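You operate a simulated robot arm through the tools that you are given. There is no shell and no other tool. Be economical: measure what you need, move in short steps, check, and stop when the job is done.

Carry out the task below with a simulated robot arm. There is one attempt and no reset: what you move stays moved.

## Task
Put one of the copper links from the long steel bench on the blue cover.

The check looks at the end state, three seconds after you hand in, the way a careful person would. Anything else that was tipped, shoved, dropped, spilled or broken makes it a failure. A push-on lid holds only when it is set on centred and level and pressed home; a screw cap is set on level and turned clockwise until tight.

## Robot
A 7-joint arm with a two-finger parallel gripper, fixed in place. Base frame: the origin is at the foot of the arm, x ahead of it, y to its left, z up; the work surface is at about z = 0. Units: m, rad, N and s.
With the tool pointing down near the work surface it reaches from about 0.24 to 0.62 m from the base axis. Its first joint turns from -1.152 to 1.152 rad. Payload 2.6 kg.
The TCP is the grasp point between the finger pads, 0.03 m short of the fingertips. In the tool frame z runs along the fingers and y along their closing line. The gripper opens to 0.094 m. The fingers are 0.028 m wide and 0.01 m thick; the gripper's body (0.05 by 0.096 m) begins 0.055 m behind the TCP.
Orientation is that of the tool frame in the base frame, as [roll, pitch, yaw] about the fixed x, y, z axes, in that order (R = Rz(yaw) Ry(pitch) Rx(roll)). With the fingers straight down and closing along the base's y, the tool's x points along the base's -x, its y along +y and its z along -z.

## Interface
- The arm moves only by the tool apply_moves. Its argument "increments" is a list of rows, each a list of 7 numbers: the closure in counts, from 0 (fully open) to 255 (shut), then the shift along the base's x, y, z in units of 20 mm (1.0 is 20 mm), then the turn, a rotation vector about the base's x, y, z in units of 6 degrees (1.0 is 6 degrees). In form: [[fingers, tx, ty, tz, rx, ry, rz], ...]. A call has 1 to 8 rows; each row shifts and turns the commanded pose from where the row before left it. A call with a number of a shift or a turn outside -1 to 1 is refused whole. Each row takes 0.2 s and may step no farther than 0.05 m and 0.15 rad from the row before; otherwise, or with a gripper value out of range, the whole call is refused. A pose out of reach is approached as far as the arm can. The call stops where the force on the tool passes 40 N (or 10 N more than at its start, if that is more) or the arm is blocked; 0.2 s more then pass. Each finger travels about 0.072 m/s and halts on what it meets, pressing with about 23 N; the grip force reading is that of the motor and also rises with nothing between the fingers. The clock runs only during rows and for 0.2 s after the last one: add rows that do not move to give the fingers time. It gives the time, the measured TCP pose, the force on the tool (base axes), the opening and the grip force at its end, in the units of the frame above (readings bear some noise).
- Cameras (640 x 400 px; columns grow to the right, rows downward): "scene" is fixed at [0.0446, 0.4459, 0.5517]; the picture's right is [-0.65, -0.76, 0.00], its down [-0.53, 0.44, -0.72] and it looks along [0.55, -0.47, -0.69] (base axes); focal length 312 px, centre (320, 200). "wrist" rides on the gripper at [0.076, 0.014, -0.102] in the tool frame; the picture's right is [-0.18, 0.98, 0.00], its down [-0.75, -0.14, -0.64] and it looks along [-0.63, -0.12, 0.77] (tool axes); focal length 243 px, centre (320, 200).
- camera(camera): a new picture of that camera. No time passes.
- measure_at(camera, pixels): for up to 12 pixels [column, row] of the newest picture of that camera ("zoom" is the newest enlarged one), the place [x, y, z] in the base frame of the surface seen there, good to about 0.003 m. No time passes.
- enlarge(camera, box): a new picture of the part [left, top, right, bottom] of that camera's present view, enlarged. No time passes.
- finish_job(): hands the job in; it is judged then, once.

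Keep the steps short. Do not move on a guess: measure, check each grasp and each placing, and mend mistakes. In all there are 60 turns and 20 pictures (those below and enlarged ones count). Leave the gripper open and the arm clear of the work at the hand-in unless told otherwise, and finish with a single line.

The tools are called by a JSON object that holds its "api" and its "payload". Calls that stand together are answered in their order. apply_moves: Moves the arm, as the interface text tells. Its arguments: {"type":"object","properties":{"increments":{"type":"array"}},"required":["increments"]} The other tools are called the same way: camera (camera) takes a picture; measure_at (camera, pixels) gives the place of the surface under pixels of a picture; enlarge (camera, box) takes an enlarged picture of a part of a camera's view; finish_job () hands the job in.

At the start:

```text
time_s: 0.0
ee_pos: [0.339, 0.0052, 0.2282]
tool_rot: [3.139, 0.0, 3.142]
contact_force: [1.0, 0.2, 0.1]
width: 0.0943
gripper_force: 0.1
```

scene: 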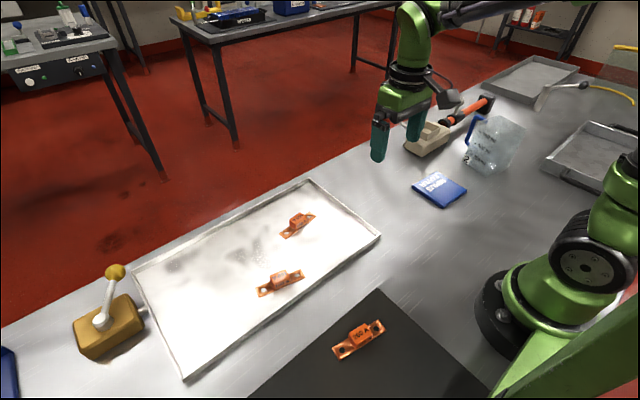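
wrist: 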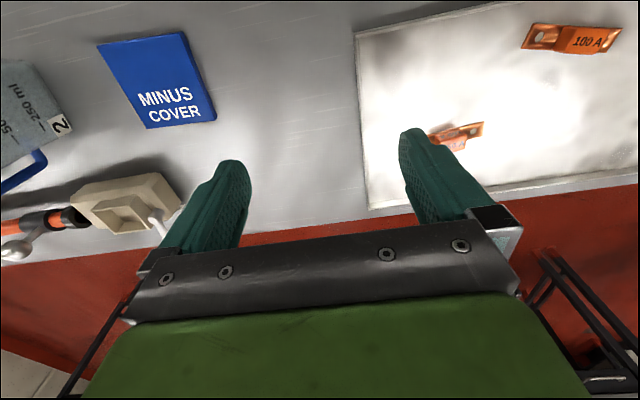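

I see two copper links on a white tray-like area and one on a black mat. The blue "MINUS COVER" is at scene (440,190). I'll enlarge both areas to look at them more closely.

{"api": "enlarge", "payload": {"camera": "scene", "box": [220, 180, 420, 380]}}

{"api": "measure_at", "payload": {"camera": "scene", "pixels": [[297, 222], [278, 278], [361, 334], [413, 186], [436, 172], [467, 189], [444, 208], [440, 190], [340, 240], [378, 237], [310, 182], [400, 220]]}}

```text
2.00 times, centred on (320, 280) of scene
```

zoom: 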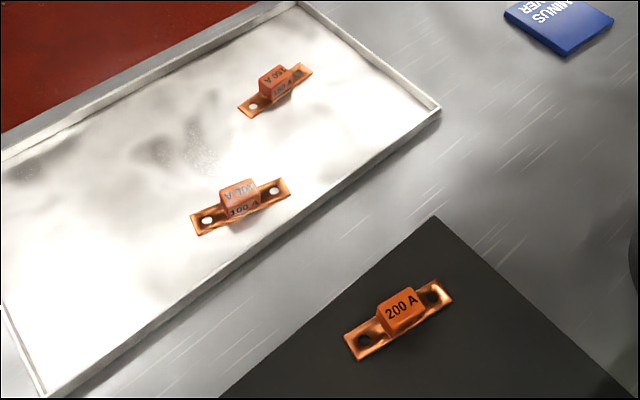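

```text
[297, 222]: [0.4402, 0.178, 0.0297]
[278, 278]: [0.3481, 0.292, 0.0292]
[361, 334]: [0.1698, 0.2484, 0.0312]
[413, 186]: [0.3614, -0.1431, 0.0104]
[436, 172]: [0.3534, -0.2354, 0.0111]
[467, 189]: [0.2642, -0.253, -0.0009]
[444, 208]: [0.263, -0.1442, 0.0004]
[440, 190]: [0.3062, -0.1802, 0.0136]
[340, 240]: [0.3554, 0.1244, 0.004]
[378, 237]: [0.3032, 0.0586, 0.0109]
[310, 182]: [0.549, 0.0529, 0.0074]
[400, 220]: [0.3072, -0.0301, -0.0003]
```

All three links lie on this bench. I'll take the 150 A link, which is well within reach. Next I measure its ends and block, and the top of the cover.

{"api": "enlarge", "payload": {"camera": "scene", "box": [257, 197, 337, 247]}}

{"api": "enlarge", "payload": {"camera": "scene", "box": [380, 150, 500, 225]}}

```text
8.00 times, centred on (297, 222) of scene
```

zoom: 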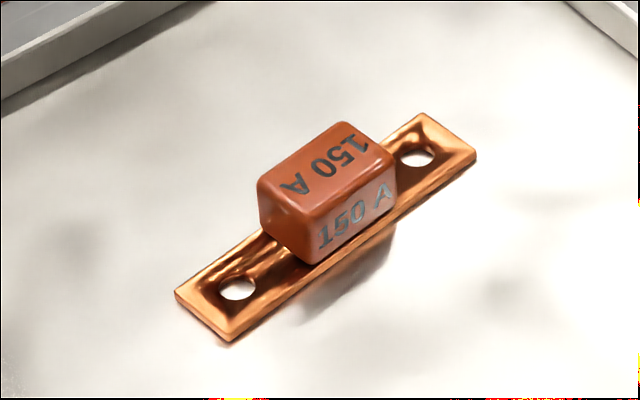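

```text
5.33 times, centred on (440, 188) of scene
```

zoom: 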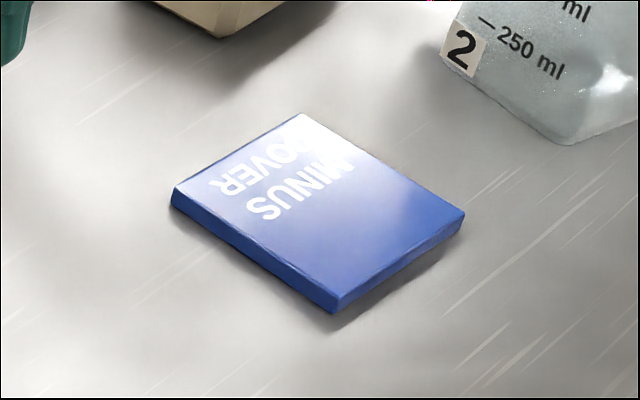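

The link is a block on a plate with a hole at each end. I measure its top face, plate ends and base, plus the cover corners.

{"api": "measure_at", "payload": {"camera": "scene", "pixels": [[290.3, 220.3], [300.0, 213.3], [305.2, 216.7], [295.8, 222.8], [297.8, 218.2], [280.2, 233.7], [285.5, 238.5], [309.7, 212.2], [315.5, 216.5], [283.2, 236.0], [313.0, 214.2], [320, 225]]}}

{"api": "measure_at", "payload": {"camera": "zoom", "pixels": [[180, 188], [302, 118], [457, 213], [336, 297], [319, 204]]}}

```text
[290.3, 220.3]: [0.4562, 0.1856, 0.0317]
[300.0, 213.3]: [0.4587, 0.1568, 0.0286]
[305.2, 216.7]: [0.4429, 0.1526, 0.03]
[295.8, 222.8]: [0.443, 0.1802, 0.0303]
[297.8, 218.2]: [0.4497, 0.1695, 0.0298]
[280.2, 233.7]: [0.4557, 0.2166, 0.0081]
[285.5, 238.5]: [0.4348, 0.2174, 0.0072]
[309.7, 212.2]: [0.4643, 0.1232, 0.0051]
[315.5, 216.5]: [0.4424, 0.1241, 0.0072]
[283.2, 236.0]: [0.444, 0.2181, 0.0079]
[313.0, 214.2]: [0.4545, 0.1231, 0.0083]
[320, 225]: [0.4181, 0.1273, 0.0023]
```

```text
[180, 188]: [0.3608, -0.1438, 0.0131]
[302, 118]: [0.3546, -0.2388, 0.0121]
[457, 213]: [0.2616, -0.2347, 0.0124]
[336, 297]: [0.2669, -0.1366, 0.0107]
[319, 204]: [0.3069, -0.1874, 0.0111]
```

Link: centre about (0.449, 0.170), long axis 5° off y, top at z 0.030. Cover: centre about (0.311, -0.188), top at z 0.012, about 95 mm square. I'll move over the link, turning the tool +95° so the fingers close across the block, and come down part of the way.

{"api": "apply_moves", "payload": {"increments": [[0, 0.344, 0.515, -0.2, 0, 0, 0.9885], [0, 0.344, 0.515, -0.2, 0, 0, 0.9885], [0, 0.344, 0.515, -0.2, 0, 0, 0.9885], [0, 0.344, 0.515, -0.2, 0, 0, 0.9885], [0, 0.344, 0.515, -0.2, 0, 0, 0.9885], [0, 0.344, 0.515, -0.2, 0, 0, 0.9885], [0, 0.344, 0.515, -0.2, 0, 0, 0.9885], [0, 0.344, 0.515, -0.2, 0, 0, 0.9885]]}}

{"api": "apply_moves", "payload": {"increments": [[0, 0.344, 0.515, -0.4, 0, 0, 0.9885], [0, 0.344, 0.515, -0.4, 0, 0, 0.9885], [0, 0.344, 0.515, -0.4, 0, 0, 0.9885], [0, 0.344, 0.515, -0.4, 0, 0, 0.9885], [0, 0.344, 0.515, -0.4, 0, 0, 0.9885], [0, 0.344, 0.515, -0.4, 0, 0, 0.9885], [0, 0.344, 0.515, -0.4, 0, 0, 0.9885], [0, 0.344, 0.515, -0.4, 0, 0, 0.9885]]}}

{"api": "camera", "payload": {"camera": "wrist"}}

```text
time_s: 1.8
ee_pos: [0.3934, 0.0887, 0.1952]
tool_rot: [3.141, 0.0, -2.311]
contact_force: [-0.4, 0.8, -0.1]
width: 0.0941
gripper_force: 0.0
```

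```text
time_s: 3.6
ee_pos: [0.4518, 0.1695, 0.1324]
tool_rot: [3.142, 0.001, -1.484]
contact_force: [0.5, 0.6, 0.3]
width: 0.0942
gripper_force: 0.0
```

```text
14 pictures are left
```

wrist: 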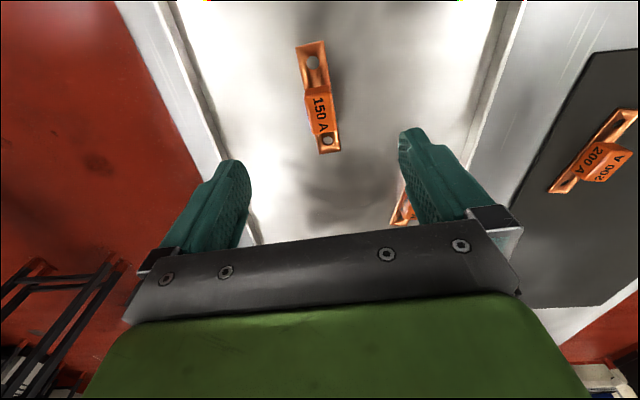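

The tool sits over the link and is turned correctly. I measure the link again from the wrist view, where the block is at (320,105) and the plate ends at (310,45) and (330,148).

{"api": "measure_at", "payload": {"camera": "wrist", "pixels": [[307, 90], [331, 88], [311, 130], [338, 125], [322, 108], [301, 46], [323, 43], [320, 150], [338, 147], [316, 62], [225, 165], [490, 100]]}}

```text
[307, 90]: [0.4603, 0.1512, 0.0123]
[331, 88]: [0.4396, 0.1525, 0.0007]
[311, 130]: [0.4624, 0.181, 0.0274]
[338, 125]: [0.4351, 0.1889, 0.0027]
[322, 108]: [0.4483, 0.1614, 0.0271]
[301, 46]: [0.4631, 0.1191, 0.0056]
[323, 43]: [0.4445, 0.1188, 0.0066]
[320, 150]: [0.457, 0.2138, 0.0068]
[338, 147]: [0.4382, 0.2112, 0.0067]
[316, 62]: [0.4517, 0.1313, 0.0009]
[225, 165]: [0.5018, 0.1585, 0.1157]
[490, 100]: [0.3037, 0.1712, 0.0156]
```

The link centre is (0.450, 0.168), which agrees with the scene view. I'll go straight down to TCP z ≈ 0.037, which puts the fingertips about 5 mm above the tray floor.

{"api": "apply_moves", "payload": {"increments": [[0, -0.05, 0, -0.8, 0, 0, 0], [0, 0, 0, -0.8, 0, 0, 0], [0, 0, 0, -0.8, 0, 0, 0], [0, 0, 0, -0.8, 0, 0, 0], [0, 0, 0, -0.8, 0, 0, 0], [0, 0, 0, -0.5, 0, 0, 0], [0, 0, 0, -0.2, 0, 0, 0], [0, 0, 0, 0, 0, 0, 0]]}}

{"api": "camera", "payload": {"camera": "scene"}}

```text
time_s: 5.4
ee_pos: [0.4474, 0.1685, 0.0388]
tool_rot: [3.142, 0.001, -1.484]
contact_force: [-0.1, -0.7, 0.3]
width: 0.094
gripper_force: 0.1
```

```text
13 pictures are left
```

scene: 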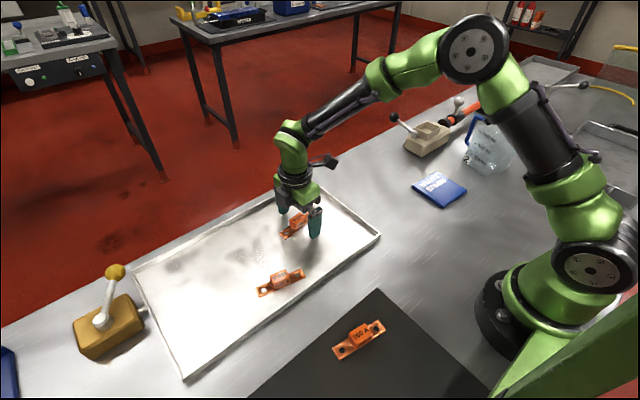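

The fingers straddle the block, with the TCP at (0.447, 0.169, 0.039). I'll nudge +2 mm in x, lower 2 mm and close.

{"api": "apply_moves", "payload": {"increments": [[0, 0.1, 0, -0.1, 0, 0, 0], [255, 0, 0, 0, 0, 0, 0], [255, 0, 0, 0, 0, 0, 0], [255, 0, 0, 0, 0, 0, 0], [255, 0, 0, 0, 0, 0, 0], [255, 0, 0, 0, 0, 0, 0]]}}

```text
time_s: 6.8
ee_pos: [0.4501, 0.1696, 0.0368]
tool_rot: [3.141, -0.001, -1.486]
contact_force: [0.1, -0.6, 0.3]
width: 0.0234
gripper_force: 22.7
```

The fingers stopped at 23 mm with a 22.7 N grip, so the link is held. I'll lift slowly and check.

{"api": "apply_moves", "payload": {"increments": [[255, 0, 0, 0.3, 0, 0, 0], [255, 0, 0, 0.7, 0, 0, 0], [255, 0, 0, 0.9, 0, 0, 0], [255, 0, 0, 0.9, 0, 0, 0], [255, 0, 0, 0.9, 0, 0, 0], [255, 0, 0, 0.9, 0, 0, 0], [255, 0, 0, 0.4, 0, 0, 0]]}}

{"api": "camera", "payload": {"camera": "wrist"}}

```text
time_s: 8.4
ee_pos: [0.4497, 0.1719, 0.136]
tool_rot: [3.141, 0.0, -1.485]
contact_force: [0.7, 0.4, -0.9]
width: 0.0237
gripper_force: 23.0
```

```text
12 pictures are left
```

wrist: 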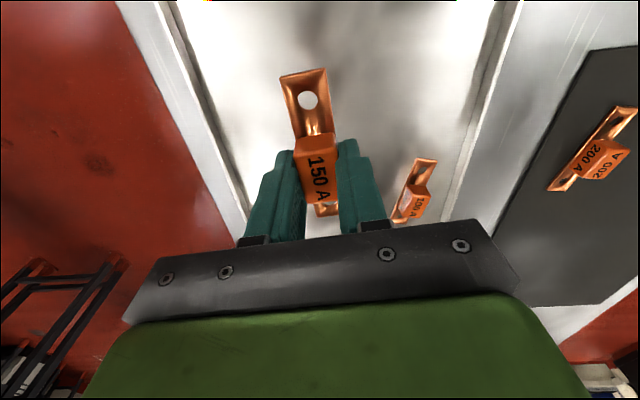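

The link is held level. Before carrying it over, I check the clearance to the jug and the lever box next to the cover.

{"api": "measure_at", "payload": {"camera": "scene", "pixels": [[476, 114], [470, 158], [490, 168], [524, 130], [500, 116], [484, 125], [393, 117], [415, 150], [445, 135], [459, 100], [490, 100], [407, 135]]}}

{"api": "enlarge", "payload": {"camera": "scene", "box": [380, 80, 540, 180]}}

```text
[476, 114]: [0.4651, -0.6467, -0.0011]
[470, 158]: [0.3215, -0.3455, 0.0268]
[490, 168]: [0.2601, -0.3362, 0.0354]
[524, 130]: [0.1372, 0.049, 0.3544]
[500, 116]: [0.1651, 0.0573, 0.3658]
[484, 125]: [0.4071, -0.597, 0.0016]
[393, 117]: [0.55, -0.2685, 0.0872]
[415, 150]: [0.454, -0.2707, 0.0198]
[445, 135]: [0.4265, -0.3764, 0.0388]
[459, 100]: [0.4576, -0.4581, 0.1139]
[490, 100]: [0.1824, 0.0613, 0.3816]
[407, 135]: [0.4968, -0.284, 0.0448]
```

```text
4.00 times, centred on (460, 130) of scene
```

zoom: 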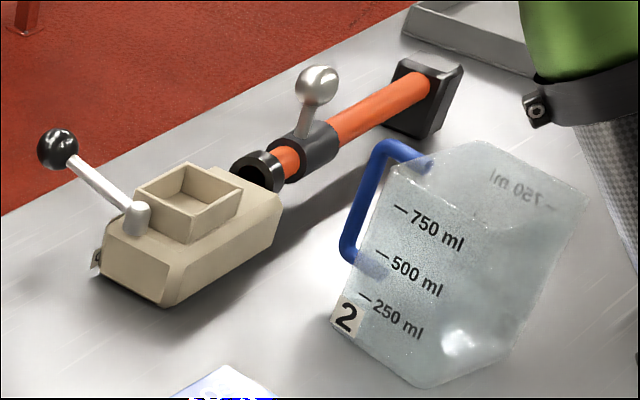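

The jug's near face is at y ≈ -0.335. That leaves about 7 cm to the gripper and camera at the placing pose, and the lever box is well clear. I carry the link over at z ≈ 0.136, turning -52° so it lies along the cover's diagonal. First part now.

{"api": "apply_moves", "payload": {"increments": [[255, -0.289, -0.748, 0, 0, 0, -0.364], [255, -0.289, -0.748, 0, 0, 0, -0.364], [255, -0.289, -0.748, 0, 0, 0, -0.364], [255, -0.289, -0.748, 0, 0, 0, -0.364], [255, -0.289, -0.748, 0, 0, 0, -0.364], [255, -0.289, -0.748, 0, 0, 0, -0.364], [255, -0.289, -0.748, 0, 0, 0, -0.364], [255, -0.289, -0.748, 0, 0, 0, -0.364]]}}

{"api": "apply_moves", "payload": {"increments": [[255, -0.289, -0.748, 0, 0, 0, -0.364], [255, -0.289, -0.748, 0, 0, 0, -0.364], [255, -0.289, -0.748, 0, 0, 0, -0.364], [255, -0.289, -0.748, 0, 0, 0, -0.364], [255, -0.289, -0.748, 0, 0, 0, -0.364], [255, -0.289, -0.748, 0, 0, 0, -0.364], [255, -0.289, -0.748, 0, 0, 0, -0.364], [255, -0.289, -0.748, 0, 0, 0, -0.364]]}}

{"api": "apply_moves", "payload": {"increments": [[255, -0.289, -0.748, 0, 0, 0, -0.364], [255, -0.289, -0.748, 0, 0, 0, -0.364], [255, -0.289, -0.748, 0, 0, 0, -0.364], [255, -0.289, -0.748, 0, 0, 0, -0.364], [255, -0.289, -0.748, 0, 0, 0, -0.364], [255, -0.289, -0.748, 0, 0, 0, -0.364], [255, -0.289, -0.748, 0, 0, 0, -0.364], [255, -0.289, -0.748, 0, 0, 0, -0.364]]}}

{"api": "camera", "payload": {"camera": "scene"}}

{"api": "camera", "payload": {"camera": "wrist"}}

```text
time_s: 10.2
ee_pos: [0.4031, 0.0514, 0.1364]
tool_rot: [-3.141, 0.001, -1.793]
contact_force: [0.6, 0.1, -0.9]
width: 0.0233
gripper_force: 23.2
```

```text
time_s: 12.0
ee_pos: [0.357, -0.0691, 0.137]
tool_rot: [-3.141, 0.0, -2.092]
contact_force: [-0.2, 0.0, -0.4]
width: 0.0239
gripper_force: 22.8
```

```text
time_s: 13.8
ee_pos: [0.3107, -0.192, 0.1372]
tool_rot: [-3.142, 0.0, -2.4]
contact_force: [0.2, -0.4, -1.3]
width: 0.0237
gripper_force: 22.6
```

```text
10 pictures are left
```

scene: 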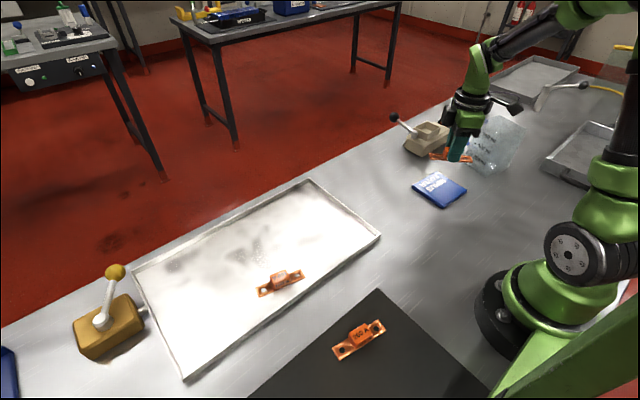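

```text
9 pictures are left
```

wrist: 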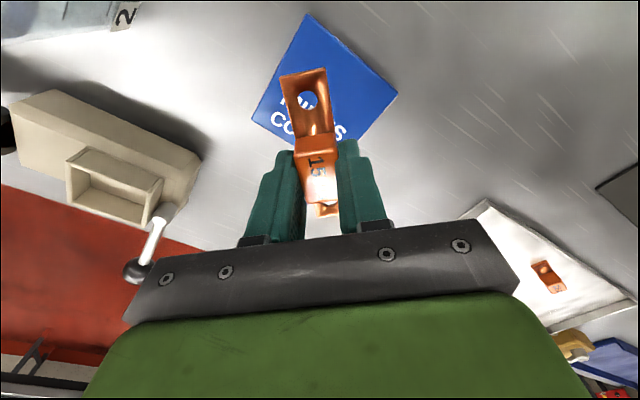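

The link is over the cover, with its axis along the diagonal. I check the cover corners and the link's end position from this view.

{"api": "measure_at", "payload": {"camera": "wrist", "pixels": [[308, 18], [393, 94], [255, 114], [341, 138], [281, 78], [326, 70], [304, 75], [330, 214], [318, 209], [298, 143], [335, 140]]}}

```text
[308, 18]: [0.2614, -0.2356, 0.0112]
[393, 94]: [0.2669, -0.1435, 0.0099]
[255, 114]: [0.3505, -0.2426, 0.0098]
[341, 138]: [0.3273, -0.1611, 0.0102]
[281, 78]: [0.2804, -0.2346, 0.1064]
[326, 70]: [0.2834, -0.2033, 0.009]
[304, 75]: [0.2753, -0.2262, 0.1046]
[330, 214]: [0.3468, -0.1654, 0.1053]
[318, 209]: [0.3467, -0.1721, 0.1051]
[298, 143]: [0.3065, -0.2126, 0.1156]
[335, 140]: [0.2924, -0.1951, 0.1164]
```

Link midpoint is (0.311, -0.194) and cover centre about (0.310, -0.190). I shift +3 mm in y and descend to about 9 mm above contact.

{"api": "apply_moves", "payload": {"increments": [[255, 0, 0.15, -0.8, 0, 0, 0], [255, 0, 0, -0.8, 0, 0, 0], [255, 0, 0, -0.8, 0, 0, 0], [255, 0, 0, -0.8, 0, 0, 0], [255, 0, 0, -0.6, 0, 0, 0], [255, 0, 0, -0.3, 0, 0, 0], [255, 0, 0, 0, 0, 0, 0]]}}

{"api": "enlarge", "payload": {"camera": "scene", "box": [380, 125, 500, 225]}}

```text
time_s: 15.4
ee_pos: [0.3103, -0.1875, 0.0531]
tool_rot: [-3.142, 0.0, -2.397]
contact_force: [0.3, 0.7, -1.0]
width: 0.0237
gripper_force: 22.5
```

```text
4.00 times, centred on (440, 175) of scene
```

zoom: 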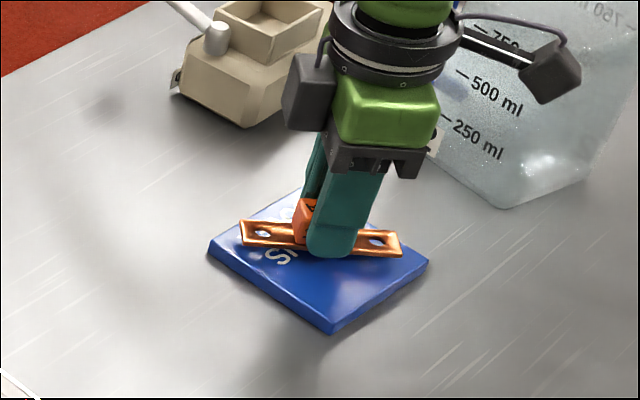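

The link is level and just above the cover. I lower it in 1.5 mm steps until the force rises.

{"api": "apply_moves", "payload": {"increments": [[255, 0, 0, -0.1, 0, 0, 0], [255, 0, 0, -0.1, 0, 0, 0], [255, 0, 0, -0.08, 0, 0, 0], [255, 0, 0, 0, 0, 0, 0]]}}

```text
time_s: 16.4
ee_pos: [0.3115, -0.1869, 0.0501]
tool_rot: [3.141, 0.001, -2.398]
contact_force: [-0.6, 0.6, -1.8]
width: 0.0237
gripper_force: 22.4
```

{"api": "apply_moves", "payload": {"increments": [[255, 0, 0, -0.07, 0, 0, 0], [255, 0, 0, -0.06, 0, 0, 0], [255, 0, 0, 0, 0, 0, 0]]}}

```text
time_s: 17.2
ee_pos: [0.3101, -0.1877, 0.0457]
tool_rot: [-3.141, 0.0, -2.398]
contact_force: [-0.9, -0.1, -1.5]
width: 0.0237
gripper_force: 23.3
```

Still no clear contact (fz is about -1.5 N, the link's own weight). I go down in 1 mm steps.

{"api": "apply_moves", "payload": {"increments": [[255, 0, 0, -0.05, 0, 0, 0], [255, 0, 0, 0, 0, 0, 0]]}}

{"api": "enlarge", "payload": {"camera": "scene", "box": [410, 165, 474, 215]}}

```text
time_s: 17.8
ee_pos: [0.3107, -0.1876, 0.0461]
tool_rot: [-3.141, 0.0, -2.398]
contact_force: [-1.0, 0.3, 1.3]
width: 0.0236
gripper_force: 22.8
```

```text
8.00 times, centred on (442, 190) of scene
```

zoom: 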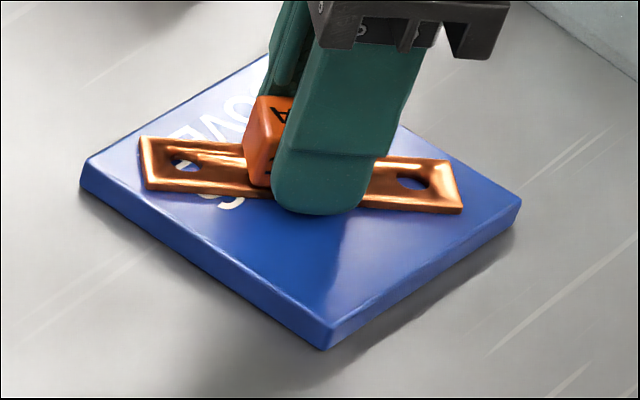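

The force has turned to +1.3 N and the link rests on the cover. I open the fingers while holding still.

{"api": "apply_moves", "payload": {"increments": [[170, 0, 0, 0, 0, 0, 0], [120, 0, 0, 0, 0, 0, 0], [120, 0, 0, 0, 0, 0, 0], [120, 0, 0, 0, 0, 0, 0]]}}

```text
time_s: 18.8
ee_pos: [0.3103, -0.1874, 0.045]
tool_rot: [3.141, 0.0, -2.397]
contact_force: [0.7, 0.5, 0.5]
width: 0.0498
gripper_force: 0.0
```

Fingers open at 50 mm with no force. I go straight up, then open fully and move back towards the middle.

{"api": "apply_moves", "payload": {"increments": [[120, 0, 0, 0.5, 0, 0, 0], [120, 0, 0, 0.8, 0, 0, 0], [120, 0, 0, 0.9, 0, 0, 0], [120, 0, 0, 0.9, 0, 0, 0], [120, 0, 0, 0.9, 0, 0, 0], [120, 0, 0, 0.9, 0, 0, 0], [0, 0, 0, 0.9, 0, 0, 0], [0, 0, 0, 0.9, 0, 0, 0]]}}

{"api": "apply_moves", "payload": {"increments": [[0, 0, 0.9, 0.5, 0, 0, 0], [0, 0, 0.9, 0, 0, 0, 0], [0, 0, 0.9, 0, 0, 0, 0], [0, 0, 0.9, 0, 0, 0, 0], [0, 0, 0.9, 0, 0, 0, 0], [0, 0, 0.9, 0, 0, 0, 0], [0, 0, 0.9, 0, 0, 0, 0], [0, 0, 0, 0, 0, 0, 0]]}}

{"api": "camera", "payload": {"camera": "scene"}}

{"api": "enlarge", "payload": {"camera": "scene", "box": [400, 160, 480, 210]}}

```text
time_s: 20.6
ee_pos: [0.3102, -0.1873, 0.1787]
tool_rot: [-3.141, -0.001, -2.398]
contact_force: [0.0, 0.3, -0.5]
width: 0.094
gripper_force: 0.2
```

```text
time_s: 22.4
ee_pos: [0.3116, -0.0604, 0.1897]
tool_rot: [3.141, 0.0, -2.397]
contact_force: [-0.8, -0.2, 0.7]
width: 0.0939
gripper_force: 0.1
```

```text
6 pictures are left
```

scene: 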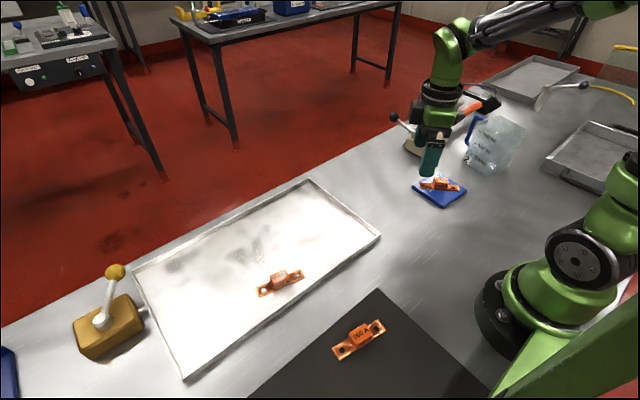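

```text
8.00 times, centred on (440, 185) of scene
```

zoom: 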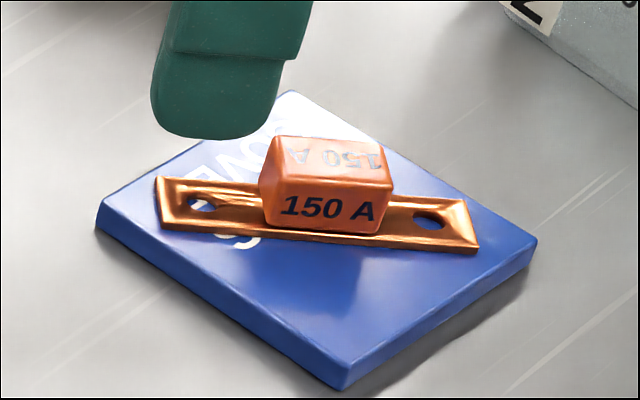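

The link lies flat and fully on the cover. Before handing in, I take a quick look at the blue item at the lower left, in case it is another cover.

{"api": "enlarge", "payload": {"camera": "scene", "box": [0, 300, 160, 400]}}

{"api": "camera", "payload": {"camera": "wrist"}}

```text
4.00 times, centred on (80, 350) of scene
```

zoom: 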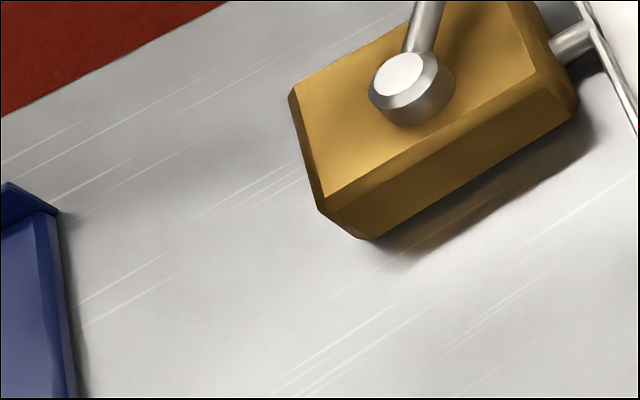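

```text
3 pictures are left
```

wrist: 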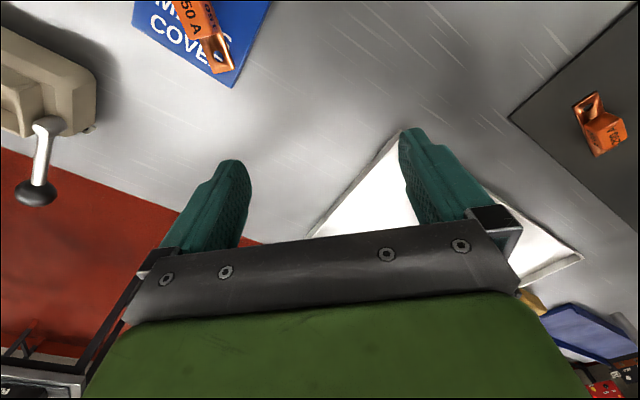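

That item is a rimmed blue tray, so the labelled "MINUS COVER" is the right target. The link is on it, nothing else has moved, and the gripper is open and clear. I'm handing in.

{"api": "finish_job", "payload": {}}

```text
The job is handed in.
```

The 150 A copper link is lying flat on the blue "MINUS COVER", nothing else was disturbed, and the arm is clear with the gripper open.
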